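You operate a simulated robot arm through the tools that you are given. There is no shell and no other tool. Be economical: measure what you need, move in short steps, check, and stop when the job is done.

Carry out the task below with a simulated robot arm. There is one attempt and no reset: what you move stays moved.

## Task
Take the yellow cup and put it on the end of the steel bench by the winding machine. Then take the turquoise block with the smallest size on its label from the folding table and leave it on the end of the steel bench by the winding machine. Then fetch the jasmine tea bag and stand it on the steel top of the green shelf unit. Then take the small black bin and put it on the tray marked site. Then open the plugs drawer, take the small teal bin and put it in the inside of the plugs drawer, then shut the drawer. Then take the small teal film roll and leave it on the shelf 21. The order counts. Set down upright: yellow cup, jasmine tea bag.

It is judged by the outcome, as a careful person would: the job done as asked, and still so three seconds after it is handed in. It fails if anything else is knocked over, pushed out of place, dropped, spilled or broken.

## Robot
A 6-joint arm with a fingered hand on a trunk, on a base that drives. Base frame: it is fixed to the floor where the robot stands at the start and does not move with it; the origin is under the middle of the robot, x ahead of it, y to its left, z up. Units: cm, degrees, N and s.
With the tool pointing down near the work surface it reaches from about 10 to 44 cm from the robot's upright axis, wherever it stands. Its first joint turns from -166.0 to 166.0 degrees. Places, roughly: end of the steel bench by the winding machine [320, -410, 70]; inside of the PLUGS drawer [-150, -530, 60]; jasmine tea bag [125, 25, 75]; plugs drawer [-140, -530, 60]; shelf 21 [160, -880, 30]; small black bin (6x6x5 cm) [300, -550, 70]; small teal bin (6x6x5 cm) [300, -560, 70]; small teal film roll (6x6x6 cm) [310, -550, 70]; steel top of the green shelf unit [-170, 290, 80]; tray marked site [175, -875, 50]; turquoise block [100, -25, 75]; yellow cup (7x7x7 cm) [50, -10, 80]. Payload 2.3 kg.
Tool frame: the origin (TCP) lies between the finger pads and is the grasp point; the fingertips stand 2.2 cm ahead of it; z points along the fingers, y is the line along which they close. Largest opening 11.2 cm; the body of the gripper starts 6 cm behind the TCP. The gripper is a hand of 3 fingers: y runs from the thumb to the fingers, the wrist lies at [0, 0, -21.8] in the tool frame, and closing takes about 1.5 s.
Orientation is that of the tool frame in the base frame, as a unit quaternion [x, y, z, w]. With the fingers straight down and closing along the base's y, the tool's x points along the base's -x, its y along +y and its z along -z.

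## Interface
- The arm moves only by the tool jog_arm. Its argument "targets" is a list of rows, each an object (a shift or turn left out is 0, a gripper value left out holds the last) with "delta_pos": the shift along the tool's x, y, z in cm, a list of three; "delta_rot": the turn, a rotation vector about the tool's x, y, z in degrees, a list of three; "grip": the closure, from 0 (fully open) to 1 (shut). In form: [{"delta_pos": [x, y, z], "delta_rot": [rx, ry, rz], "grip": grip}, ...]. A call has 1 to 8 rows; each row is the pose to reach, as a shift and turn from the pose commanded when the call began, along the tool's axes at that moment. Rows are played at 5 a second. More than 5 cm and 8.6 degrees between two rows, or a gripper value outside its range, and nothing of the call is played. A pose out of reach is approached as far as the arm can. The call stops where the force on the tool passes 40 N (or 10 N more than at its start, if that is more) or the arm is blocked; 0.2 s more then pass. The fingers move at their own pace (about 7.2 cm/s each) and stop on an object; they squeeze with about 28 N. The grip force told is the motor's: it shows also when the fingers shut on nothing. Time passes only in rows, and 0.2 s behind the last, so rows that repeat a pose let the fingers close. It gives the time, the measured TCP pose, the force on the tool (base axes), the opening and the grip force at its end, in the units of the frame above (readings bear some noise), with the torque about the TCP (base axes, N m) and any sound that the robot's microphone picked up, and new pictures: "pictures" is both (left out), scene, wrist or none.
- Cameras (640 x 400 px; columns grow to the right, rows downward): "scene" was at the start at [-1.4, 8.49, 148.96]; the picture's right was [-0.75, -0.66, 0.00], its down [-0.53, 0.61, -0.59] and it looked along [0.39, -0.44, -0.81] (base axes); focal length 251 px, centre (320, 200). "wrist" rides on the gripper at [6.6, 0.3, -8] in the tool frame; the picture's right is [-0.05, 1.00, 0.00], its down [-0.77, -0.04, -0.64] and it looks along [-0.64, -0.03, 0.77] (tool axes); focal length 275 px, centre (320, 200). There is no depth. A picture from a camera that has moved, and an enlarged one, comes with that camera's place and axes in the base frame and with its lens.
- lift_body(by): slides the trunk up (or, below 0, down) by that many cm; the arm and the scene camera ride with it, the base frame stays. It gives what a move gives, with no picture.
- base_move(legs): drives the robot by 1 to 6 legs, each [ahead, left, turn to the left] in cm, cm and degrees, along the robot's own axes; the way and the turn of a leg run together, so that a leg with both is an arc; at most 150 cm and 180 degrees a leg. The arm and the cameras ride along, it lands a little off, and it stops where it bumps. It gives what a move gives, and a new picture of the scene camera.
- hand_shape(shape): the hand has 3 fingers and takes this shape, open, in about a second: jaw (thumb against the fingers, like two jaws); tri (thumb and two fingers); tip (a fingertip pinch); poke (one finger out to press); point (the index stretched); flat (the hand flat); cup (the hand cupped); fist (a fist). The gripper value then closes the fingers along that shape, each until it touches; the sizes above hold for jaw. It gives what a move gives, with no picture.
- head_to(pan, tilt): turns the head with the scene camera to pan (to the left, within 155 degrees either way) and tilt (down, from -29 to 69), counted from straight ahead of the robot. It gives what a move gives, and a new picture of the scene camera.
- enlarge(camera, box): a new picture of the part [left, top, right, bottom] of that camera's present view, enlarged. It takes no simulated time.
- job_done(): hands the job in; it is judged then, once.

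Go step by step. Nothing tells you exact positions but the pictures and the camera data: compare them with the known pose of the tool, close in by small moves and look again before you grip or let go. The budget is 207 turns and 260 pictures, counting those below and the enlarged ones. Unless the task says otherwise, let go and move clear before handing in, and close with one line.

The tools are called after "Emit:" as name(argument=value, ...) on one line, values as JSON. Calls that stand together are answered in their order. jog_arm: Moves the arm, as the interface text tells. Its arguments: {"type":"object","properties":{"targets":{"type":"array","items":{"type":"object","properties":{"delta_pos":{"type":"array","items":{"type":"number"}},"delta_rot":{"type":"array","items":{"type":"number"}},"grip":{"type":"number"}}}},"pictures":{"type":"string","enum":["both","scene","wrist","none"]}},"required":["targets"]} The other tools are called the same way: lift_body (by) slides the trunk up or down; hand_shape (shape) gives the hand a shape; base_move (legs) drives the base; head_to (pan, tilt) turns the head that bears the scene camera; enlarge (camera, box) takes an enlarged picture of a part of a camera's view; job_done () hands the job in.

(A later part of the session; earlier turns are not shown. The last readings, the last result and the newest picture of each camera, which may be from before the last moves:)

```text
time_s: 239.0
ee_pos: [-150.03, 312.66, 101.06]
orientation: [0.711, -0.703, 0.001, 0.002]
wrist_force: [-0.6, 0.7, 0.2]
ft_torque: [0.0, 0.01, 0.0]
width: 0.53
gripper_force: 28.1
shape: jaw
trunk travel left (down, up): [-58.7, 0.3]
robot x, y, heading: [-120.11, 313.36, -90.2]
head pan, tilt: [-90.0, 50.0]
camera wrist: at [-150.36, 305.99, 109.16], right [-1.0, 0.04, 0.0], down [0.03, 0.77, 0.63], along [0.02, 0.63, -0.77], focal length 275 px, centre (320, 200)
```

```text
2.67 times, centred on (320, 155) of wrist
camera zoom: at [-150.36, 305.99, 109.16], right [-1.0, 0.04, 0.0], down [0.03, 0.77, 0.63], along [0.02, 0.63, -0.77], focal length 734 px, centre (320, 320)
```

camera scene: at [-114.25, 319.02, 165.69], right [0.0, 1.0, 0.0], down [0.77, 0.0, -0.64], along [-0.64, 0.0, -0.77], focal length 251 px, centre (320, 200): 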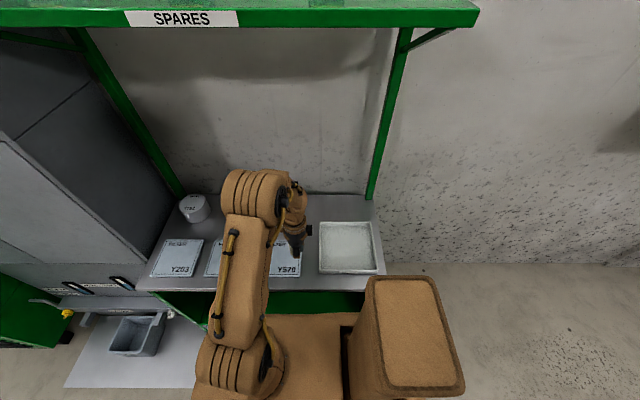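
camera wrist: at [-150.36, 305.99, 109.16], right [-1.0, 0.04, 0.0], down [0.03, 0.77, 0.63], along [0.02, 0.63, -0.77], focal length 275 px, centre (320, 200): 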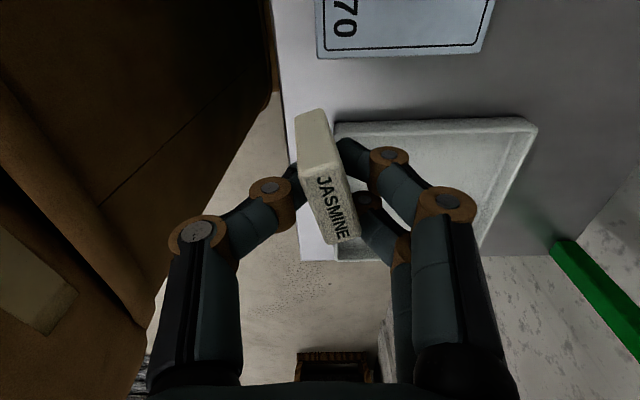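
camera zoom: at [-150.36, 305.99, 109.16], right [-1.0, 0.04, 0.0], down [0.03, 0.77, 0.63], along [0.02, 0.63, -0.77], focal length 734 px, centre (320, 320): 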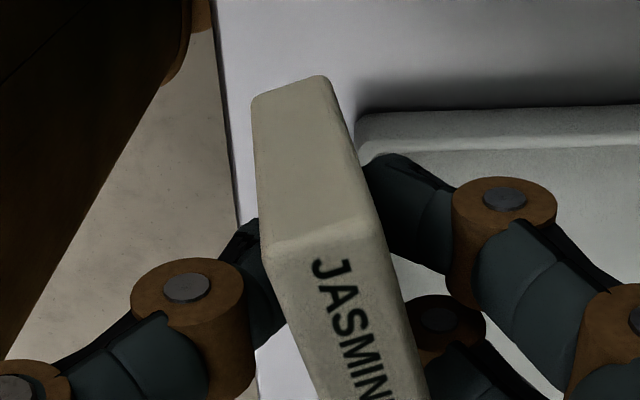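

The packet sits upright, slightly yawed, in the grip. I aim for (-158.5,314.5) in the gap and lower to just above the surface.

Emit:
jog_arm(targets=[{"delta_pos": [-0.6, 3, 1]}, {"delta_pos": [-1.2, 6, 2]}, {"delta_pos": [-1.8, 8.5, 4]}, {"delta_pos": [-1.8, 8.5, 8]}, {"delta_pos": [-1.8, 8.5, 12]}, {"delta_pos": [-1.8, 8.5, 14]}])

```text
time_s: 240.4
ee_pos: [-158.63, 314.33, 87.12]
orientation: [0.712, -0.702, 0.002, 0.003]
wrist_force: [-0.7, -0.3, -0.3]
ft_torque: [0.0, -0.02, 0.01]
width: 0.55
gripper_force: 27.9
shape: jaw
trunk travel left (down, up): [-58.7, 0.3]
robot x, y, heading: [-120.2, 313.18, -89.9]
head pan, tilt: [-90.0, 50.0]
camera scene: at [-114.21, 319.01, 165.69], right [0.0, 1.0, 0.0], down [0.77, 0.0, -0.64], along [-0.64, 0.0, -0.77], focal length 251 px, centre (320, 200)
camera wrist: at [-158.88, 307.63, 95.17], right [-1.0, 0.03, 0.0], down [0.03, 0.77, 0.63], along [0.02, 0.63, -0.78], focal length 275 px, centre (320, 200)
```

scene: 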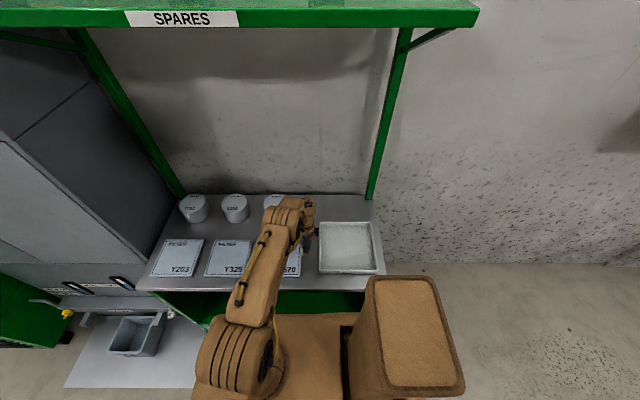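
wrist: 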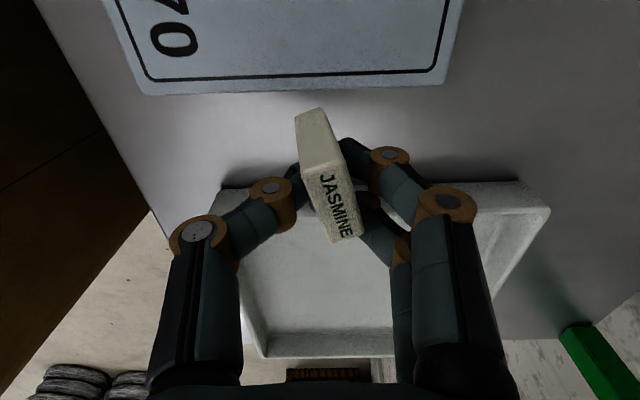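

The gap is tight here, but behind the card (x<-165) there is more room. I rise, shift the base 6 cm closer, and aim for about (-169,312.5).

Emit:
jog_arm(targets=[{"delta_pos": [0, 0, -4]}], pictures="none")

Emit:
base_move(legs=[[0, -6, 0]])

Emit:
jog_arm(targets=[{"delta_pos": [1, 2.3, 0]}, {"delta_pos": [1.6, 4.3, 1]}, {"delta_pos": [1.6, 4.3, 4]}])

```text
time_s: 240.8
ee_pos: [-158.46, 314.32, 91.1]
orientation: [0.712, -0.703, 0.001, 0.002]
wrist_force: [-0.2, 0.1, -0.5]
ft_torque: [-0.02, 0.0, 0.0]
width: 0.55
gripper_force: 28.2
shape: jaw
trunk travel left (down, up): [-58.7, 0.3]
robot x, y, heading: [-120.19, 313.12, -90.0]
head pan, tilt: [-90.0, 50.0]
```

```text
time_s: 241.8
ee_pos: [-162.8, 314.07, 90.91]
orientation: [0.719, -0.695, 0.001, 0.002]
wrist_force: [-0.8, -0.1, -0.4]
ft_torque: [-0.02, 0.02, -0.02]
width: 0.53
gripper_force: 28.5
shape: jaw
trunk travel left (down, up): [-58.7, 0.3]
robot x, y, heading: [-124.42, 313.37, -88.4]
head pan, tilt: [-90.0, 50.0]
stopped in leg 1: the robot was blocked; the commanded pose is now the measured one
camera scene: at [-118.59, 319.78, 165.69], right [-0.02, 1.0, 0.0], down [0.77, 0.02, -0.64], along [-0.64, -0.02, -0.77], focal length 251 px, centre (320, 200)
```

scene: 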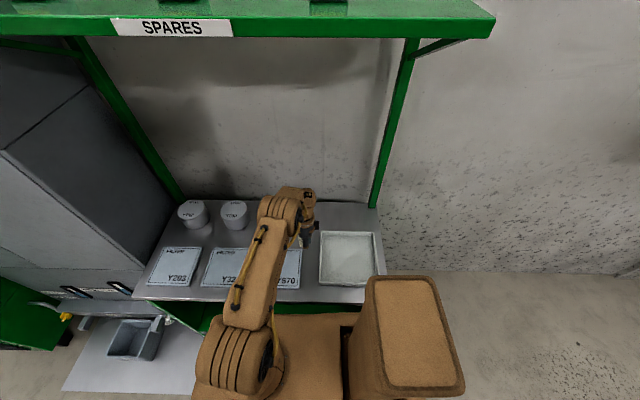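

```text
time_s: 242.6
ee_pos: [-166.14, 311.85, 87.33]
orientation: [0.719, -0.696, 0.003, 0.001]
wrist_force: [0.1, -0.6, -0.9]
ft_torque: [-0.03, 0.01, 0.0]
width: 0.51
gripper_force: 27.7
shape: jaw
out of reach, approached as far as the arm can: row 3
trunk travel left (down, up): [-58.7, 0.3]
robot x, y, heading: [-124.84, 313.43, -88.8]
head pan, tilt: [-90.0, 50.0]
camera scene: at [-118.45, 319.62, 165.7], right [-0.02, 1.0, 0.0], down [0.77, 0.02, -0.64], along [-0.64, -0.02, -0.77], focal length 251 px, centre (320, 200)
camera wrist: at [-166.33, 305.35, 95.45], right [-1.0, 0.01, 0.0], down [0.01, 0.78, 0.63], along [0.01, 0.63, -0.78], focal length 275 px, centre (320, 200)
```

scene: 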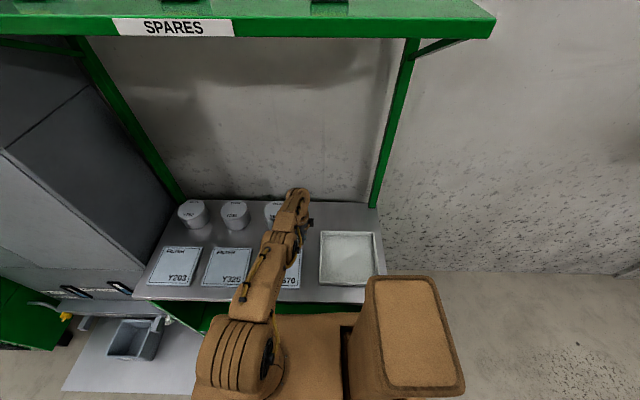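
wrist: 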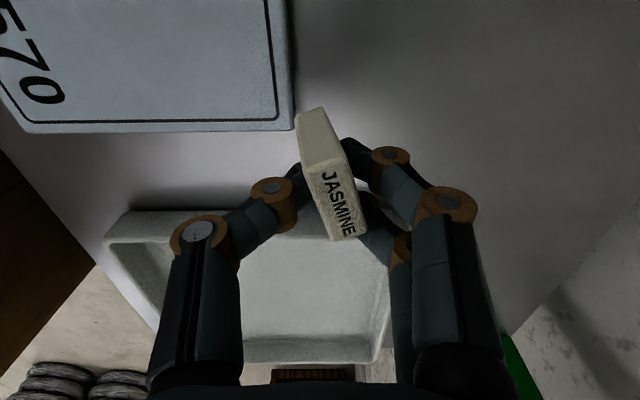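

The base touched the unit's foot, and nothing on top has moved. The packet clears the card by little, so I lower with the trunk and reach 1 cm further.

Emit:
lift_body(by=-2)

Emit:
jog_arm(targets=[{"delta_pos": [0, 1, 0]}, {"delta_pos": [0, 1.3, 0]}], pictures="wrist")

```text
time_s: 243.3
ee_pos: [-166.1, 311.98, 85.41]
orientation: [0.719, -0.695, 0.001, 0.002]
wrist_force: [-0.3, 0.5, -0.4]
ft_torque: [0.03, -0.01, 0.02]
width: 0.53
gripper_force: 27.4
shape: jaw
trunk travel left (down, up): [-56.7, 2.3]
robot x, y, heading: [-124.32, 313.4, -88.6]
head pan, tilt: [-90.0, 50.0]
```

```text
time_s: 243.9
ee_pos: [-166.41, 311.71, 85.46]
orientation: [0.719, -0.695, 0.002, 0.002]
wrist_force: [0.3, 0.4, 0.0]
ft_torque: [0.04, 0.01, -0.03]
width: 0.53
gripper_force: 27.7
shape: jaw
out of reach, approached as far as the arm can: row 1, 2
trunk travel left (down, up): [-56.7, 2.3]
robot x, y, heading: [-124.61, 313.49, -88.9]
head pan, tilt: [-90.0, 50.0]
camera wrist: at [-166.45, 305.19, 93.69], right [-1.0, 0.01, 0.0], down [0.01, 0.77, 0.63], along [0.01, 0.63, -0.78], focal length 275 px, centre (320, 200)
```

wrist: 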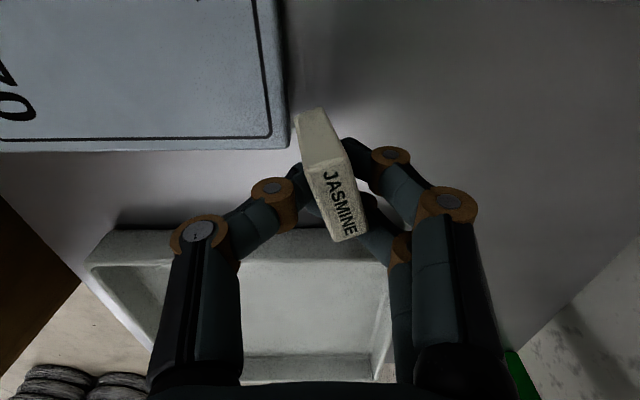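

Emit:
jog_arm(targets=[{"delta_pos": [0, 0, -4]}, {"delta_pos": [-0.2, 1, -5]}, {"delta_pos": [-0.3, 2, -5]}], pictures="none")

Emit:
lift_body(by=-5)

Emit:
jog_arm(targets=[{"delta_pos": [0, 0, 0]}])

```text
time_s: 244.7
ee_pos: [-167.52, 311.82, 90.74]
orientation: [0.719, -0.695, 0.0, 0.002]
wrist_force: [0.8, 0.0, -0.3]
ft_torque: [-0.01, -0.04, -0.03]
width: 0.49
gripper_force: 27.6
shape: jaw
out of reach, approached as far as the arm can: row 1, 3
trunk travel left (down, up): [-56.7, 2.3]
robot x, y, heading: [-124.44, 313.43, -88.7]
head pan, tilt: [-90.0, 50.0]
```

```text
time_s: 245.6
ee_pos: [-167.57, 311.89, 85.82]
orientation: [0.719, -0.695, 0.002, 0.002]
wrist_force: [-0.1, -0.6, -0.6]
ft_torque: [0.0, 0.01, -0.03]
width: 0.51
gripper_force: 27.2
shape: jaw
trunk travel left (down, up): [-51.7, 7.3]
robot x, y, heading: [-124.21, 313.32, -88.9]
head pan, tilt: [-90.0, 50.0]
```

```text
time_s: 246.0
ee_pos: [-167.32, 311.81, 85.84]
orientation: [0.719, -0.695, 0.003, 0.002]
wrist_force: [-0.2, -0.9, -0.3]
ft_torque: [0.0, 0.02, -0.01]
width: 0.52
gripper_force: 27.9
shape: jaw
trunk travel left (down, up): [-51.7, 7.3]
robot x, y, heading: [-124.56, 313.51, -88.7]
head pan, tilt: [-90.0, 50.0]
camera scene: at [-118.44, 319.62, 158.69], right [-0.02, 1.0, 0.0], down [0.77, 0.02, -0.64], along [-0.64, -0.02, -0.77], focal length 251 px, centre (320, 200)
camera wrist: at [-167.65, 305.31, 93.86], right [-1.0, 0.01, 0.0], down [0.01, 0.77, 0.63], along [0.01, 0.63, -0.78], focal length 275 px, centre (320, 200)
```

scene: 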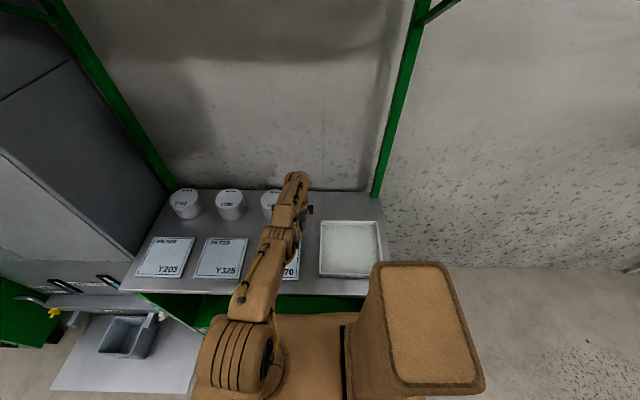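
wrist: 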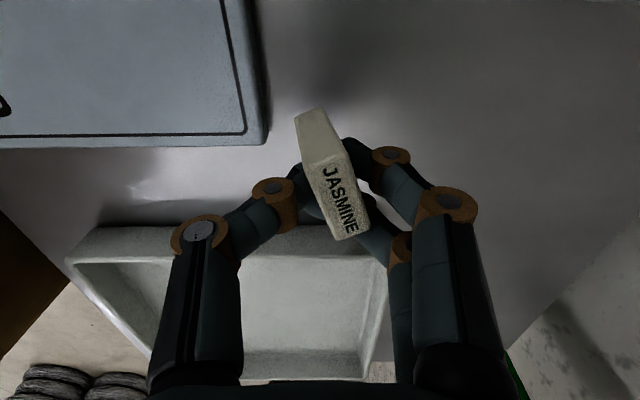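

Emit:
jog_arm(targets=[{"delta_pos": [-0.8, 0, 0]}], pictures="none")

Emit:
lift_body(by=-1.7)

Emit:
lift_body(by=-0.4)

Emit:
jog_arm(targets=[{"delta_pos": [0, 0, 0]}], pictures="wrist")

```text
time_s: 246.4
ee_pos: [-167.64, 312.72, 85.72]
orientation: [0.719, -0.695, 0.002, 0.002]
wrist_force: [0.2, 1.2, -0.2]
ft_torque: [-0.01, 0.01, 0.01]
width: 0.49
gripper_force: 28.0
shape: jaw
trunk travel left (down, up): [-51.7, 7.3]
robot x, y, heading: [-124.55, 313.21, -88.7]
head pan, tilt: [-90.0, 50.0]
```

```text
time_s: 247.1
ee_pos: [-167.62, 312.62, 84.1]
orientation: [0.719, -0.695, 0.002, 0.002]
wrist_force: [-0.6, 0.3, 0.3]
ft_torque: [0.01, 0.03, 0.0]
width: 0.51
gripper_force: 27.5
shape: jaw
trunk travel left (down, up): [-50.0, 9.0]
robot x, y, heading: [-124.46, 313.66, -88.5]
head pan, tilt: [-90.0, 50.0]
```

```text
time_s: 247.6
ee_pos: [-167.51, 312.6, 83.63]
orientation: [0.719, -0.695, 0.003, 0.003]
wrist_force: [0.3, -0.1, -0.4]
ft_torque: [0.01, 0.01, -0.01]
width: 0.5
gripper_force: 28.5
shape: jaw
trunk travel left (down, up): [-49.6, 9.4]
robot x, y, heading: [-124.38, 313.47, -88.6]
head pan, tilt: [-90.0, 50.0]
```

```text
time_s: 248.0
ee_pos: [-167.52, 312.71, 83.6]
orientation: [0.719, -0.695, 0.002, 0.001]
wrist_force: [0.2, 0.3, -0.1]
ft_torque: [-0.03, -0.02, -0.01]
width: 0.5
gripper_force: 27.5
shape: jaw
trunk travel left (down, up): [-49.6, 9.4]
robot x, y, heading: [-124.75, 313.41, -88.6]
head pan, tilt: [-90.0, 50.0]
camera wrist: at [-167.69, 306.11, 91.75], right [-1.0, 0.01, 0.0], down [0.01, 0.78, 0.63], along [0.01, 0.63, -0.78], focal length 275 px, centre (320, 200)
```

wrist: 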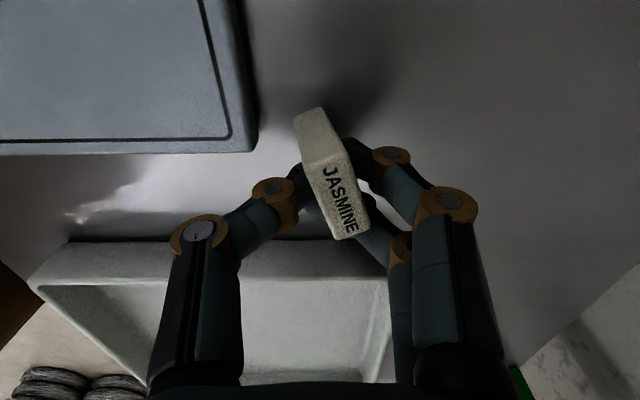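

Emit:
lift_body(by=-0.5)

Emit:
lift_body(by=-0.4)

Emit:
lift_body(by=-0.3)

Emit:
jog_arm(targets=[{"delta_pos": [0, 0, 0]}], pictures="wrist")

```text
time_s: 248.5
ee_pos: [-167.49, 312.73, 83.12]
orientation: [0.719, -0.695, 0.002, 0.002]
wrist_force: [-1.1, 0.4, -0.6]
ft_torque: [0.0, 0.03, 0.01]
width: 0.53
gripper_force: 27.6
shape: jaw
trunk travel left (down, up): [-49.1, 9.9]
robot x, y, heading: [-124.53, 313.92, -88.4]
head pan, tilt: [-90.0, 50.0]
```

```text
time_s: 249.1
ee_pos: [-167.54, 312.78, 82.84]
orientation: [0.719, -0.695, 0.001, 0.002]
wrist_force: [0.3, 0.4, 8.2]
ft_torque: [-0.04, 0.01, -0.01]
width: 0.55
gripper_force: 28.1
shape: jaw
trunk travel left (down, up): [-48.7, 10.3]
robot x, y, heading: [-124.24, 313.63, -88.6]
head pan, tilt: [-90.0, 50.0]
```

```text
time_s: 249.6
ee_pos: [-167.42, 312.7, 82.76]
orientation: [0.718, -0.696, 0.0, 0.004]
wrist_force: [1.5, 2.2, 20.6]
ft_torque: [-0.09, 0.1, -0.02]
width: 0.65
gripper_force: 27.5
shape: jaw
trunk travel left (down, up): [-48.4, 10.6]
robot x, y, heading: [-124.31, 313.69, -88.7]
head pan, tilt: [-90.0, 50.0]
```

```text
time_s: 250.0
ee_pos: [-167.3, 312.64, 82.62]
orientation: [0.718, -0.696, 0.001, 0.003]
wrist_force: [2.1, 3.9, 21.1]
ft_torque: [-0.14, 0.11, 0.02]
width: 0.66
gripper_force: 28.0
shape: jaw
trunk travel left (down, up): [-48.4, 10.6]
robot x, y, heading: [-124.57, 313.46, -88.8]
head pan, tilt: [-90.0, 50.0]
camera wrist: at [-167.5, 306.18, 90.7], right [-1.0, 0.01, 0.0], down [0.01, 0.78, 0.63], along [0.01, 0.63, -0.78], focal length 275 px, centre (320, 200)
```

wrist: 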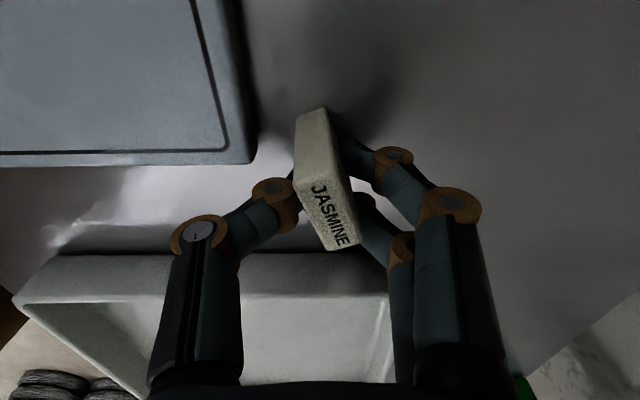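

The packet is down. I relieve the press a little and open the fingers only partway.

Emit:
lift_body(by=0.3)

Emit:
jog_arm(targets=[{"delta_pos": [0, 0, 0], "grip": 0.85}, {"delta_pos": [0, 0, 0], "grip": 0.75}, {"delta_pos": [0, 0, 0], "grip": 0.7}, {"delta_pos": [0, 0, 0], "grip": 0.7}], pictures="wrist")

```text
time_s: 250.5
ee_pos: [-167.37, 312.86, 82.77]
orientation: [0.719, -0.695, 0.002, 0.002]
wrist_force: [0.4, 2.3, 7.5]
ft_torque: [-0.07, 0.04, -0.02]
width: 0.65
gripper_force: 27.9
shape: jaw
trunk travel left (down, up): [-48.7, 10.3]
robot x, y, heading: [-124.47, 313.71, -88.7]
head pan, tilt: [-90.0, 50.0]
```

```text
time_s: 251.5
ee_pos: [-167.53, 312.66, 82.9]
orientation: [0.719, -0.695, 0.002, 0.002]
wrist_force: [0.3, 0.2, -0.4]
ft_torque: [0.01, -0.03, 0.01]
width: 3.34
gripper_force: 0.0
shape: jaw
trunk travel left (down, up): [-48.7, 10.3]
robot x, y, heading: [-124.67, 313.77, -88.7]
head pan, tilt: [-90.0, 50.0]
camera wrist: at [-167.69, 306.11, 90.84], right [-1.0, 0.01, 0.0], down [0.01, 0.78, 0.63], along [0.01, 0.63, -0.78], focal length 275 px, centre (320, 200)
```

wrist: 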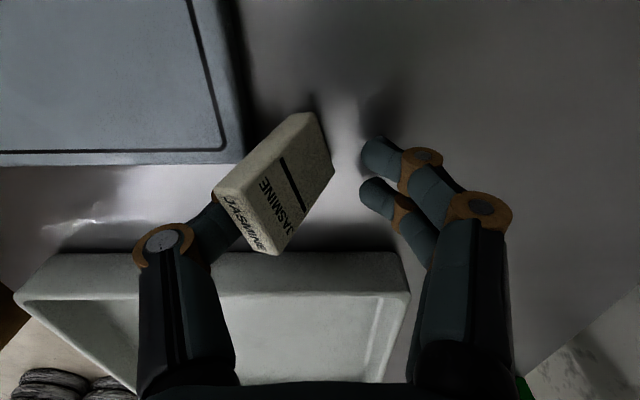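

The packet is leaning on the thumb. I turn the hand to match its yaw, pivoting about the thumb, then close gently to bring it upright again.

Emit:
jog_arm(targets=[{"delta_pos": [0.25, -0.05, 0], "delta_rot": [0, 0, -8.5]}, {"delta_pos": [0.5, -0.1, 0], "delta_rot": [0, 0, -17]}, {"delta_pos": [0.75, -0.15, 0], "delta_rot": [0, 0, -25.5]}], pictures="wrist")

```text
time_s: 252.3
ee_pos: [-167.26, 311.93, 82.74]
orientation: [0.855, -0.519, 0.001, 0.003]
wrist_force: [-0.3, -0.4, 0.5]
ft_torque: [-0.02, 0.01, -0.01]
width: 3.3
gripper_force: 0.0
shape: jaw
trunk travel left (down, up): [-48.7, 10.3]
robot x, y, heading: [-125.04, 313.51, -88.8]
head pan, tilt: [-90.0, 50.0]
camera wrist: at [-164.65, 305.98, 90.84], right [-0.91, -0.42, 0.0], down [-0.32, 0.7, 0.63], along [-0.27, 0.57, -0.77], focal length 275 px, centre (320, 200)
```

wrist: 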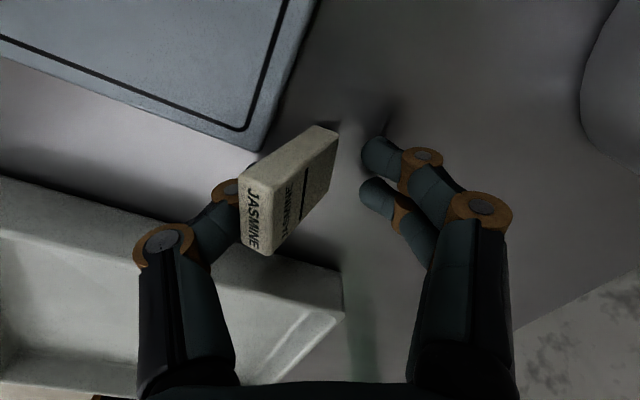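

Emit:
jog_arm(targets=[{"delta_pos": [0, 0, 0], "grip": 0.74}, {"delta_pos": [0, 0, 0], "grip": 0.78}, {"delta_pos": [0, 0, 0], "grip": 0.82}], pictures="wrist")

```text
time_s: 253.1
ee_pos: [-167.49, 311.93, 82.78]
orientation: [0.855, -0.519, 0.001, 0.002]
wrist_force: [0.5, 0.1, -0.7]
ft_torque: [0.01, 0.0, -0.04]
width: 2.07
gripper_force: 0.0
shape: jaw
trunk travel left (down, up): [-48.7, 10.3]
robot x, y, heading: [-124.15, 313.68, -88.5]
head pan, tilt: [-90.0, 50.0]
camera wrist: at [-164.66, 305.98, 90.84], right [-0.91, -0.42, 0.0], down [-0.32, 0.7, 0.63], along [-0.27, 0.57, -0.77], focal length 275 px, centre (320, 200)
```

wrist: 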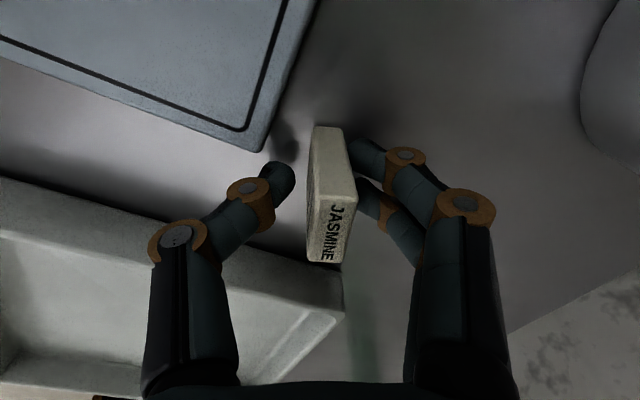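

The packet is upright again. I open slowly so it settles on its base.

Emit:
jog_arm(targets=[{"delta_pos": [0, 0, 0], "grip": 0.81}, {"delta_pos": [0, 0, 0], "grip": 0.8}, {"delta_pos": [0, 0, 0], "grip": 0.79}, {"delta_pos": [0, 0, 0], "grip": 0.78}, {"delta_pos": [0, 0, 0], "grip": 0.77}, {"delta_pos": [0, 0, 0], "grip": 0.76}, {"delta_pos": [0, 0, 0], "grip": 0.75}, {"delta_pos": [0, 0, 0], "grip": 0.74}], pictures="wrist")

Emit:
enlarge(camera="wrist", box=[240, 100, 420, 280])

```text
time_s: 254.9
ee_pos: [-167.45, 311.97, 82.79]
orientation: [0.854, -0.52, 0.0, 0.003]
wrist_force: [-0.5, -0.6, -0.3]
ft_torque: [0.01, -0.01, -0.01]
width: 2.88
gripper_force: 0.0
shape: jaw
trunk travel left (down, up): [-48.7, 10.3]
robot x, y, heading: [-124.22, 313.54, -88.6]
head pan, tilt: [-90.0, 50.0]
camera wrist: at [-164.66, 305.98, 90.84], right [-0.91, -0.42, 0.0], down [-0.32, 0.7, 0.63], along [-0.27, 0.57, -0.77], focal length 275 px, centre (320, 200)
```

wrist: 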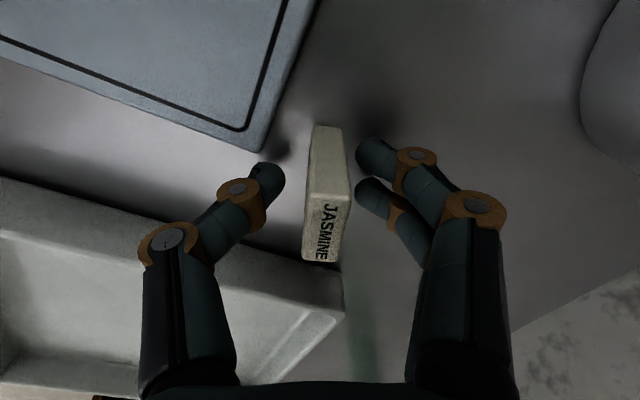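

```text
2.22 times, centred on (330, 190) of wrist
camera zoom: at [-164.66, 305.98, 90.84], right [-0.91, -0.42, 0.0], down [-0.32, 0.7, 0.63], along [-0.27, 0.57, -0.77], focal length 612 px, centre (298, 222)
```

zoom: 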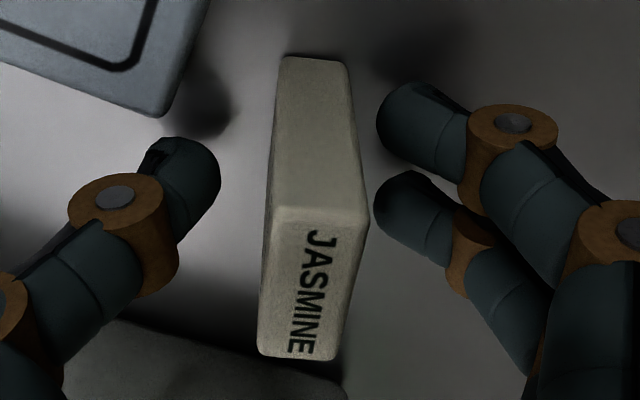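

The packet stands free with gaps on both sides. I rise straight up with the trunk.

Emit:
lift_body(by=9)

Emit:
jog_arm(targets=[{"delta_pos": [0, 0, -3]}, {"delta_pos": [0, 0, -6]}, {"delta_pos": [0, -3, -8], "grip": 0.3}, {"delta_pos": [0, -7, -8], "grip": 0}, {"delta_pos": [0, -11, -8], "grip": 0}])

```text
time_s: 256.2
ee_pos: [-167.36, 312.1, 91.63]
orientation: [0.854, -0.52, 0.001, 0.002]
wrist_force: [-0.1, 1.4, -1.0]
ft_torque: [0.0, -0.02, 0.02]
width: 2.88
gripper_force: 0.1
shape: jaw
trunk travel left (down, up): [-57.7, 1.3]
robot x, y, heading: [-124.62, 313.53, -88.8]
head pan, tilt: [-90.0, 50.0]
```

```text
time_s: 257.4
ee_pos: [-167.65, 315.29, 99.35]
orientation: [0.855, -0.519, 0.002, 0.003]
wrist_force: [0.0, -0.5, 0.1]
ft_torque: [-0.02, 0.02, 0.0]
width: 11.19
gripper_force: 0.0
shape: jaw
out of reach, approached as far as the arm can: row 1, 2, 3, 4, 5
trunk travel left (down, up): [-57.7, 1.3]
robot x, y, heading: [-124.25, 313.4, -88.6]
head pan, tilt: [-90.0, 50.0]
camera scene: at [-118.44, 319.63, 164.69], right [-0.02, 1.0, 0.0], down [0.77, 0.02, -0.64], along [-0.64, -0.02, -0.77], focal length 251 px, centre (320, 200)
camera wrist: at [-164.97, 309.32, 107.46], right [-0.91, -0.42, 0.0], down [-0.32, 0.7, 0.63], along [-0.27, 0.57, -0.78], focal length 275 px, centre (320, 200)
```

scene: 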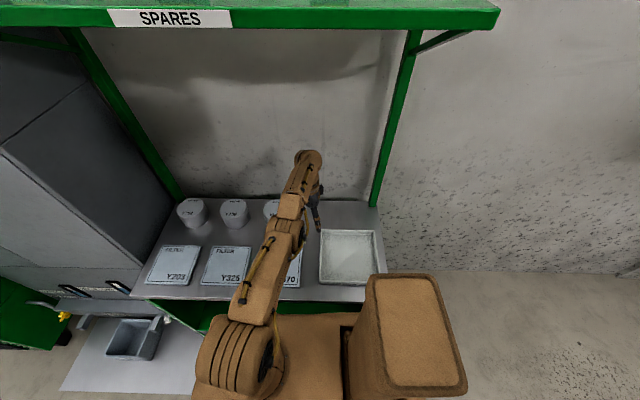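
wrist: 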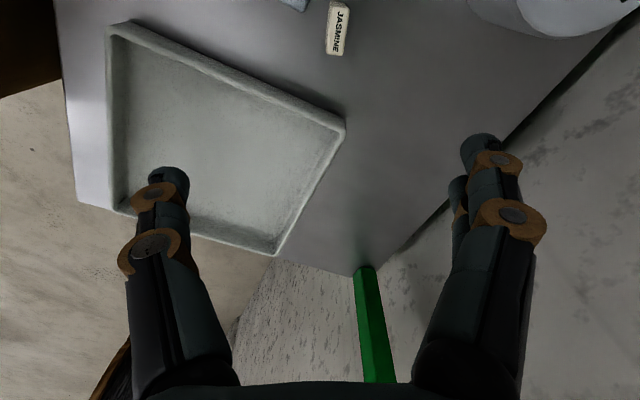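

The tea bag stands upright on the steel top. I move the base away sideways and tuck the arm.

Emit:
base_move(legs=[[0, 60, -1.3]])

Emit:
jog_arm(targets=[{"delta_pos": [2, -4, 0]}, {"delta_pos": [4, -8, 0]}, {"delta_pos": [6, -12, 0]}, {"delta_pos": [8, -15, 0]}], pictures="none")

Emit:
head_to(pan=10, tilt=20)

```text
time_s: 260.8
ee_pos: [-107.78, 316.96, 99.45]
orientation: [0.848, -0.53, 0.001, 0.002]
wrist_force: [0.1, -0.1, 0.9]
ft_torque: [0.0, 0.01, 0.04]
width: 11.21
gripper_force: 0.1
shape: jaw
trunk travel left (down, up): [-57.7, 1.3]
robot x, y, heading: [-64.37, 313.78, -89.7]
head pan, tilt: [-90.0, 50.0]
camera scene: at [-58.4, 320.15, 164.69], right [0.0, 1.0, 0.0], down [0.77, 0.0, -0.64], along [-0.64, 0.0, -0.77], focal length 251 px, centre (320, 200)
```

scene: 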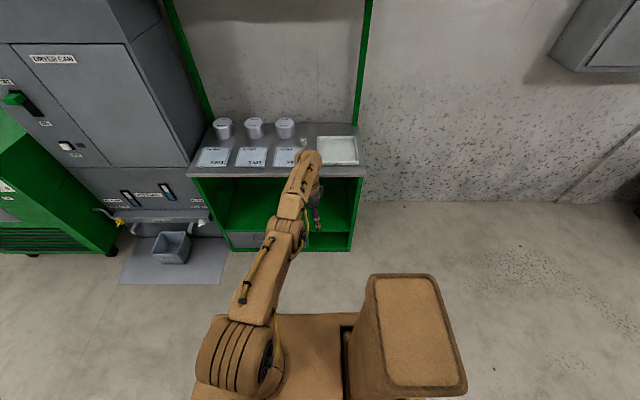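

```text
time_s: 261.8
ee_pos: [-107.81, 317.1, 99.29]
orientation: [0.848, -0.53, 0.001, 0.001]
wrist_force: [-0.1, -0.1, -1.1]
ft_torque: [0.02, -0.02, -0.01]
width: 11.19
gripper_force: 0.0
shape: jaw
out of reach, approached as far as the arm can: row 1, 2, 3, 4
trunk travel left (down, up): [-57.7, 1.3]
robot x, y, heading: [-64.42, 314.2, -90.1]
head pan, tilt: [-90.0, 50.0]
```

```text
time_s: 263.5
ee_pos: [-107.81, 317.12, 99.39]
orientation: [0.848, -0.529, 0.002, 0.003]
wrist_force: [0.2, 0.1, -1.0]
ft_torque: [-0.01, 0.01, 0.0]
width: 11.19
gripper_force: 0.1
shape: jaw
trunk travel left (down, up): [-57.7, 1.3]
robot x, y, heading: [-64.27, 314.04, -90.0]
head pan, tilt: [10.0, 20.0]
camera scene: at [-49.14, 310.97, 169.25], right [-0.98, -0.17, 0.0], down [-0.06, 0.34, -0.94], along [0.16, -0.93, -0.34], focal length 251 px, centre (320, 200)
```

scene: 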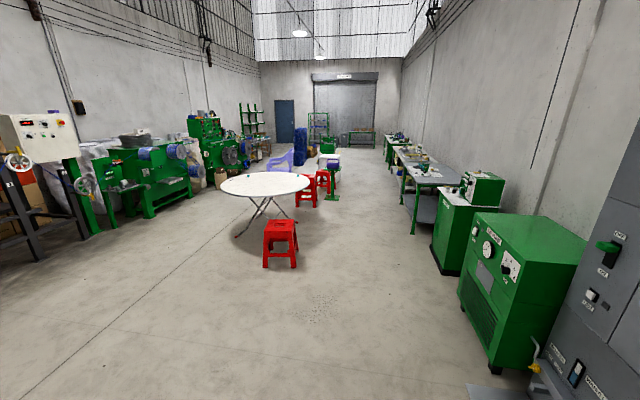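

The arm seems stuck fully stretched, so I try small combined moves to bend it.

Emit:
jog_arm(targets=[{"delta_pos": [1, -2, 2]}, {"delta_pos": [2, -4, 4]}, {"delta_pos": [3, -6, 4]}, {"delta_pos": [4, -8, 4]}], pictures="none")

Emit:
jog_arm(targets=[{"delta_pos": [1, -2, -2]}, {"delta_pos": [2, -4, -5]}, {"delta_pos": [3, -6, -8]}, {"delta_pos": [4, -8, -10]}], pictures="none")

```text
time_s: 264.5
ee_pos: [-107.28, 317.7, 95.58]
orientation: [0.848, -0.529, 0.003, 0.002]
wrist_force: [0.6, -0.7, 0.5]
ft_torque: [0.01, 0.01, 0.0]
width: 11.21
gripper_force: 0.0
shape: jaw
out of reach, approached as far as the arm can: row 1, 2, 3, 4
trunk travel left (down, up): [-57.7, 1.3]
robot x, y, heading: [-64.72, 314.08, -90.0]
head pan, tilt: [10.0, 20.0]
```

```text
time_s: 265.5
ee_pos: [-107.12, 319.12, 101.89]
orientation: [0.848, -0.531, 0.003, 0.001]
wrist_force: [0.5, 0.1, -0.3]
ft_torque: [-0.01, 0.0, -0.02]
width: 11.19
gripper_force: 0.1
shape: jaw
out of reach, approached as far as the arm can: row 1, 2, 3, 4
trunk travel left (down, up): [-57.7, 1.3]
robot x, y, heading: [-64.73, 314.5, -89.9]
head pan, tilt: [10.0, 20.0]
```

Emit:
jog_arm(targets=[{"delta_pos": [2, -4, 0]}, {"delta_pos": [4, -8, 0]}, {"delta_pos": [6, -12, 0]}, {"delta_pos": [8, -15, 0]}, {"delta_pos": [8, -15, 0]}, {"delta_pos": [8, -15, 0]}, {"delta_pos": [8, -15, 0]}, {"delta_pos": [8, -15, 0]}], pictures="none")

Emit:
jog_arm(targets=[{"delta_pos": [0, 0, 0], "delta_rot": [0, 0, 8]}, {"delta_pos": [0, 0, 0], "delta_rot": [0, 0, 16]}, {"delta_pos": [0, 0, 0], "delta_rot": [0, 0, 24]}], pictures="scene")

```text
time_s: 267.3
ee_pos: [-106.38, 322.1, 102.46]
orientation: [0.848, -0.53, 0.003, 0.002]
wrist_force: [0.0, -0.2, -0.1]
ft_torque: [-0.01, -0.05, -0.02]
width: 11.21
gripper_force: 0.1
shape: jaw
out of reach, approached as far as the arm can: row 1, 2, 3, 4, 5, 6, 7, 8
trunk travel left (down, up): [-57.7, 1.3]
robot x, y, heading: [-64.6, 314.19, -90.0]
head pan, tilt: [10.0, 20.0]
```

```text
time_s: 268.1
ee_pos: [-106.42, 321.93, 102.64]
orientation: [0.719, -0.695, 0.003, 0.002]
wrist_force: [-0.9, -0.7, 0.5]
ft_torque: [0.01, 0.01, -0.02]
width: 11.2
gripper_force: 0.0
shape: jaw
trunk travel left (down, up): [-57.7, 1.3]
robot x, y, heading: [-64.77, 314.23, -89.8]
head pan, tilt: [10.0, 20.0]
camera scene: at [-49.13, 310.98, 169.25], right [-0.98, -0.17, 0.0], down [-0.06, 0.34, -0.94], along [0.16, -0.93, -0.34], focal length 251 px, centre (320, 200)
```

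scene: 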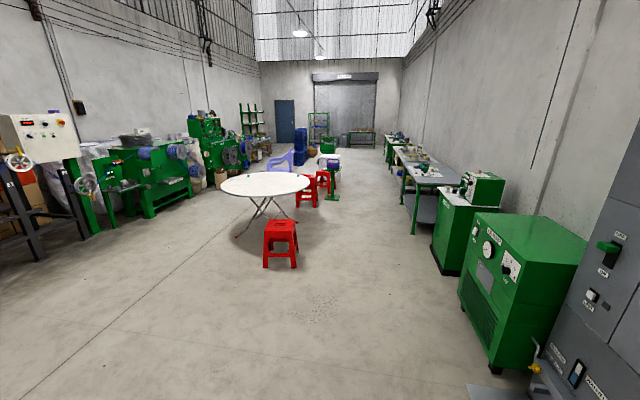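

Emit:
jog_arm(targets=[{"delta_pos": [0, 4, 0]}, {"delta_pos": [0, 8, 0]}, {"delta_pos": [0, 11, 0]}], pictures="none")

Emit:
jog_arm(targets=[{"delta_pos": [0, -4, 0]}, {"delta_pos": [0, -8, 0]}, {"delta_pos": [0, -12, 0]}, {"delta_pos": [0, -16, 0]}], pictures="none")

```text
time_s: 268.9
ee_pos: [-107.67, 319.35, 102.4]
orientation: [0.719, -0.695, 0.002, 0.002]
wrist_force: [-0.3, -0.9, -0.4]
ft_torque: [0.01, 0.0, -0.03]
width: 11.19
gripper_force: 0.0
shape: jaw
out of reach, approached as far as the arm can: row 1, 2, 3
trunk travel left (down, up): [-57.7, 1.3]
robot x, y, heading: [-64.77, 314.13, -90.0]
head pan, tilt: [10.0, 20.0]
```

```text
time_s: 269.9
ee_pos: [-91.48, 319.79, 102.52]
orientation: [0.72, -0.694, 0.001, 0.002]
wrist_force: [0.9, -0.2, 0.1]
ft_torque: [0.03, 0.0, -0.01]
width: 11.19
gripper_force: 0.0
shape: jaw
trunk travel left (down, up): [-57.7, 1.3]
robot x, y, heading: [-64.36, 314.46, -89.7]
head pan, tilt: [10.0, 20.0]
```

The arm is free again. I drive down the aisle with the arm at the right side, then across towards the bench.

Emit:
base_move(legs=[[150, 0, 0], [150, 0, 0], [150, 0, 0], [150, 0, 0], [97, 0, 0], [0, 0, 180]])

Emit:
head_to(pan=-100, tilt=15)

```text
time_s: 310.4
ee_pos: [-45.92, -387.49, 102.5]
orientation: [0.692, 0.722, 0.002, -0.002]
wrist_force: [0.8, 0.1, -0.1]
ft_torque: [-0.03, 0.02, 0.02]
width: 11.21
gripper_force: 0.0
shape: jaw
trunk travel left (down, up): [-57.7, 1.3]
robot x, y, heading: [-73.04, -381.99, 90.3]
head pan, tilt: [10.0, 20.0]
camera scene: at [-88.82, -379.0, 169.25], right [0.98, 0.18, 0.0], down [0.06, -0.34, -0.94], along [-0.17, 0.92, -0.34], focal length 251 px, centre (320, 200)
```

scene: 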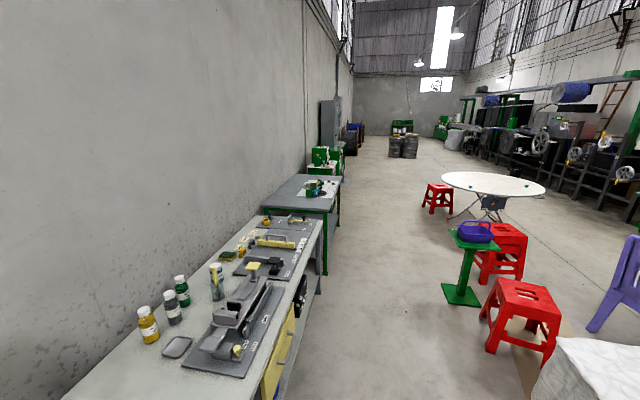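

```text
time_s: 312.3
ee_pos: [-45.87, -387.38, 102.51]
orientation: [0.693, 0.721, 0.002, -0.002]
wrist_force: [0.1, 0.0, -0.6]
ft_torque: [-0.01, 0.02, -0.01]
width: 11.18
gripper_force: 0.1
shape: jaw
trunk travel left (down, up): [-57.7, 1.3]
robot x, y, heading: [-72.91, -381.77, 90.0]
head pan, tilt: [-100.0, 15.0]
camera scene: at [-77.94, -389.73, 170.06], right [-0.17, -0.99, 0.0], down [-0.26, 0.04, -0.97], along [0.95, -0.16, -0.26], focal length 251 px, centre (320, 200)
```

scene: 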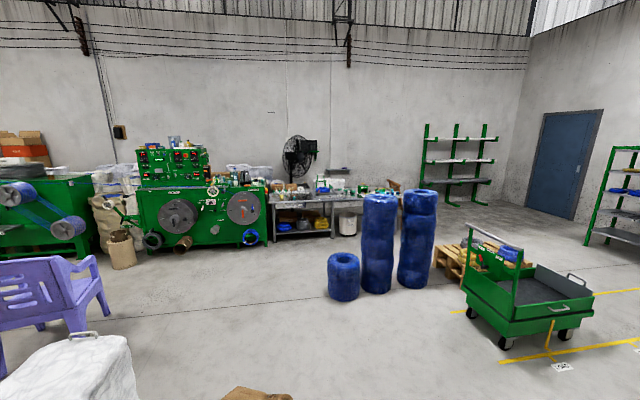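

Emit:
base_move(legs=[[0, -150, 0], [0, -150, 0], [-110, 0, 0]])

Emit:
head_to(pan=-110, tilt=40)

```text
time_s: 332.1
ee_pos: [255.22, -498.88, 102.51]
orientation: [0.699, 0.715, 0.002, -0.002]
wrist_force: [-0.3, 0.2, 0.0]
ft_torque: [0.02, 0.01, -0.02]
width: 11.19
gripper_force: 0.1
shape: jaw
trunk travel left (down, up): [-57.7, 1.3]
robot x, y, heading: [228.41, -492.91, 89.3]
head pan, tilt: [-100.0, 15.0]
camera scene: at [223.17, -500.59, 170.06], right [-0.19, -0.98, 0.0], down [-0.25, 0.05, -0.97], along [0.95, -0.18, -0.26], focal length 251 px, centre (320, 200)
```

scene: 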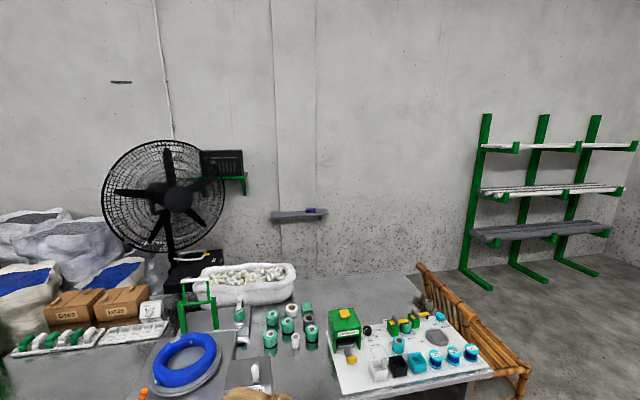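

```text
time_s: 333.0
ee_pos: [255.14, -498.84, 102.55]
orientation: [0.698, 0.716, 0.001, -0.002]
wrist_force: [0.4, -0.6, -0.2]
ft_torque: [0.01, 0.01, 0.03]
width: 11.2
gripper_force: 0.2
shape: jaw
trunk travel left (down, up): [-57.7, 1.3]
robot x, y, heading: [228.05, -493.14, 89.3]
head pan, tilt: [-110.0, 40.0]
camera scene: at [221.95, -501.84, 166.12], right [-0.35, -0.94, 0.0], down [-0.6, 0.23, -0.77], along [0.72, -0.27, -0.64], focal length 251 px, centre (320, 200)
```

scene: 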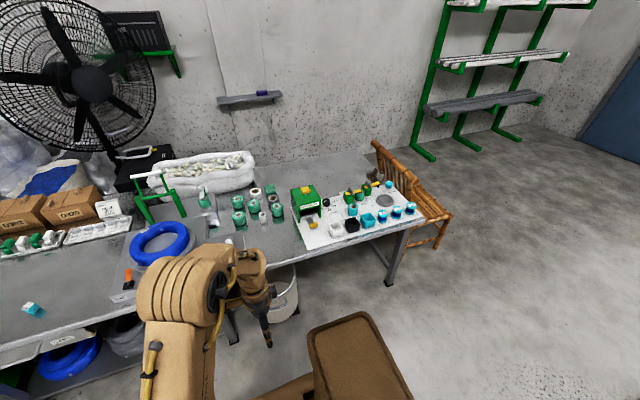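

Emit:
enlarge(camera="scene", box=[280, 160, 440, 260])

```text
4.00 times, centred on (360, 210) of scene
camera zoom: at [221.95, -501.84, 166.12], right [-0.35, -0.94, 0.0], down [-0.6, 0.23, -0.77], along [0.72, -0.27, -0.64], focal length 1003 px, centre (160, 160)
```

zoom: 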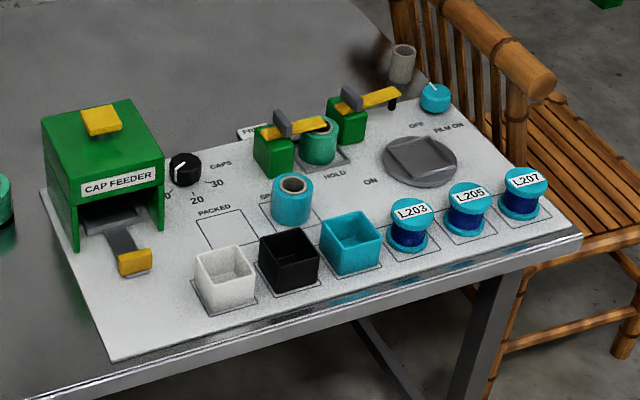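

On the bench board, the black bin is at about (302,-550), the teal bin at (302,-559) and the teal film roll at (311.6,-555). I position the robot's right side at the bench beside them.

Emit:
base_move(legs=[[-57, 0, 0.7], [0, -36, 0]])

Emit:
jog_arm(targets=[{"delta_pos": [0, 0, 0]}], pictures="wrist")

```text
time_s: 338.2
ee_pos: [290.96, -555.51, 102.57]
orientation: [0.697, 0.717, 0.002, -0.003]
wrist_force: [0.0, 0.1, 0.6]
ft_torque: [-0.02, 0.01, 0.0]
width: 11.19
gripper_force: 0.1
shape: jaw
trunk travel left (down, up): [-57.7, 1.3]
robot x, y, heading: [263.83, -549.95, 89.6]
head pan, tilt: [-110.0, 40.0]
camera scene: at [257.66, -558.71, 166.11], right [-0.35, -0.94, 0.0], down [-0.6, 0.22, -0.77], along [0.72, -0.27, -0.64], focal length 251 px, centre (320, 200)
```

scene: 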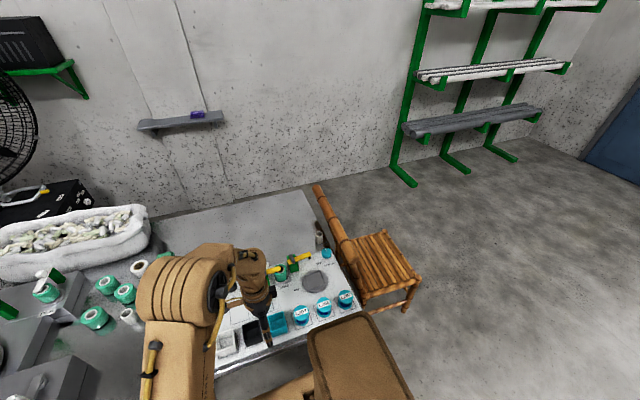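

```text
time_s: 338.6
ee_pos: [290.84, -555.46, 102.53]
orientation: [0.696, 0.718, 0.002, -0.002]
wrist_force: [-0.1, 0.0, 0.9]
ft_torque: [0.0, 0.0, 0.0]
width: 11.2
gripper_force: 0.0
shape: jaw
trunk travel left (down, up): [-57.7, 1.3]
robot x, y, heading: [263.82, -550.03, 89.3]
head pan, tilt: [-110.0, 40.0]
camera wrist: at [290.96, -548.91, 110.63], right [1.0, -0.02, 0.0], down [-0.01, -0.78, 0.63], along [-0.01, -0.63, -0.78], focal length 275 px, centre (320, 200)
```

wrist: 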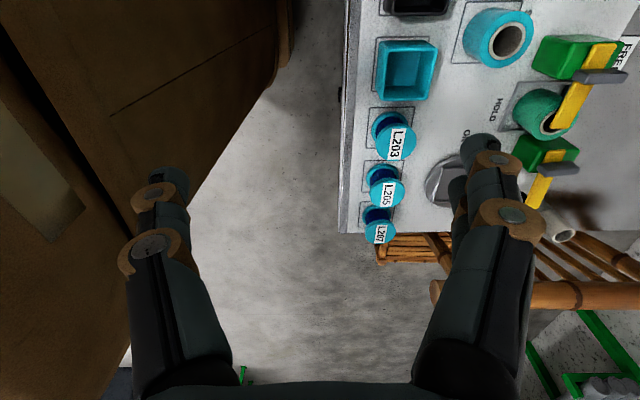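

I move over the black bin at about (301.5,-549), with fingers closing along x.

Emit:
jog_arm(targets=[{"delta_pos": [2, 3.5, 0]}, {"delta_pos": [4, 7, 0]}, {"delta_pos": [6.1, 10.8, 1], "grip": 0.2}, {"delta_pos": [6.1, 10.8, 5], "grip": 0.2}, {"delta_pos": [6.1, 10.8, 9], "grip": 0.2}, {"delta_pos": [6.1, 10.8, 12], "grip": 0.2}], pictures="wrist")

```text
time_s: 340.0
ee_pos: [301.53, -548.89, 90.45]
orientation: [0.697, 0.717, 0.001, -0.002]
wrist_force: [-0.2, -0.1, -0.3]
ft_torque: [-0.01, -0.02, 0.01]
width: 8.96
gripper_force: 0.1
shape: jaw
trunk travel left (down, up): [-57.7, 1.3]
robot x, y, heading: [263.97, -549.71, 89.8]
head pan, tilt: [-110.0, 40.0]
camera wrist: at [301.62, -542.37, 98.53], right [1.0, -0.02, 0.0], down [-0.01, -0.78, 0.63], along [-0.01, -0.63, -0.78], focal length 275 px, centre (320, 200)
```

wrist: 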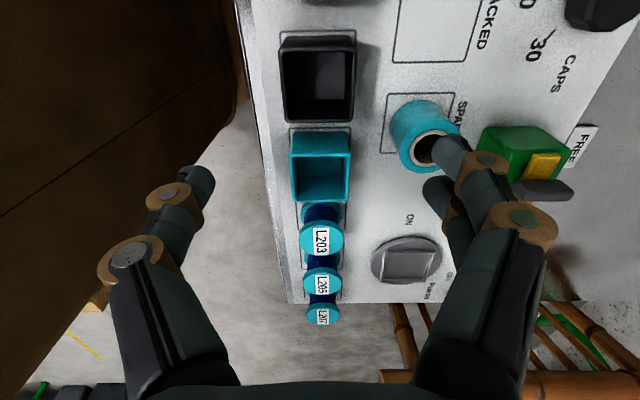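

The bin is centred beneath the hand. I lower with the trunk first, then with the arm.

Emit:
lift_body(by=-10)

Emit:
jog_arm(targets=[{"delta_pos": [0, 0, 3]}, {"delta_pos": [0, 0, 5]}, {"delta_pos": [0, 0, 6.8]}], pictures="wrist")

```text
time_s: 341.3
ee_pos: [301.43, -548.91, 80.54]
orientation: [0.697, 0.717, 0.002, -0.002]
wrist_force: [-0.2, 0.4, 0.5]
ft_torque: [0.01, 0.01, 0.03]
width: 8.99
gripper_force: 0.1
shape: jaw
trunk travel left (down, up): [-47.7, 11.3]
robot x, y, heading: [264.09, -550.32, 89.4]
head pan, tilt: [-110.0, 40.0]
```

```text
time_s: 342.1
ee_pos: [301.54, -548.94, 73.71]
orientation: [0.696, 0.718, 0.001, -0.002]
wrist_force: [-0.2, 0.0, -0.6]
ft_torque: [-0.03, 0.01, -0.02]
width: 8.94
gripper_force: 0.1
shape: jaw
trunk travel left (down, up): [-47.7, 11.3]
robot x, y, heading: [263.84, -549.58, 89.6]
head pan, tilt: [-110.0, 40.0]
camera wrist: at [301.61, -542.33, 81.8], right [1.0, -0.02, 0.0], down [-0.01, -0.78, 0.63], along [-0.01, -0.63, -0.78], focal length 275 px, centre (320, 200)
```

wrist: 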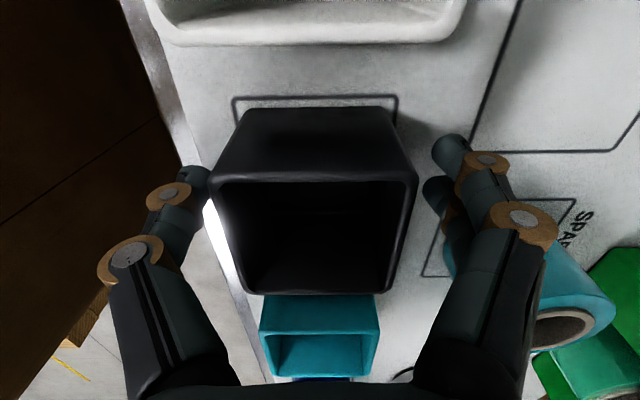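

Emit:
jog_arm(targets=[{"delta_pos": [0, 0, 0.5], "grip": 0.4}, {"delta_pos": [0, 0, 0.5], "grip": 1}, {"delta_pos": [0, 0, 0.5], "grip": 1}, {"delta_pos": [0, 0, 0.5], "grip": 1}, {"delta_pos": [0, 0, 0.5], "grip": 1}, {"delta_pos": [0, 0, 0.5], "grip": 1}], pictures="wrist")

```text
time_s: 343.5
ee_pos: [301.62, -548.84, 73.2]
orientation: [0.697, 0.718, 0.002, -0.003]
wrist_force: [-0.1, -0.1, -0.1]
ft_torque: [0.04, -0.03, 0.03]
width: 5.34
gripper_force: 28.2
shape: jaw
trunk travel left (down, up): [-47.7, 11.3]
robot x, y, heading: [264.17, -549.64, 89.5]
head pan, tilt: [-110.0, 40.0]
camera wrist: at [301.58, -542.33, 81.32], right [1.0, -0.02, 0.0], down [-0.01, -0.78, 0.63], along [-0.01, -0.63, -0.78], focal length 275 px, centre (320, 200)
```

wrist: 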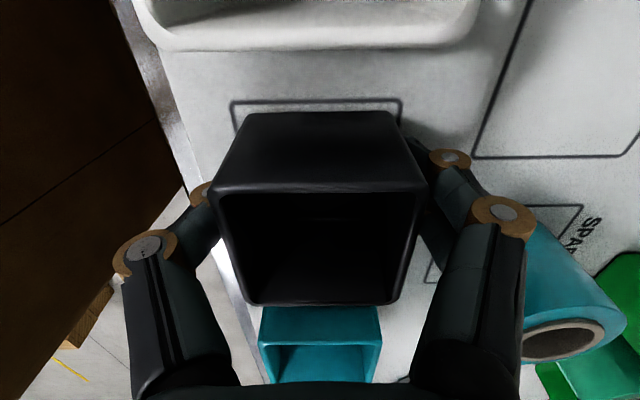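

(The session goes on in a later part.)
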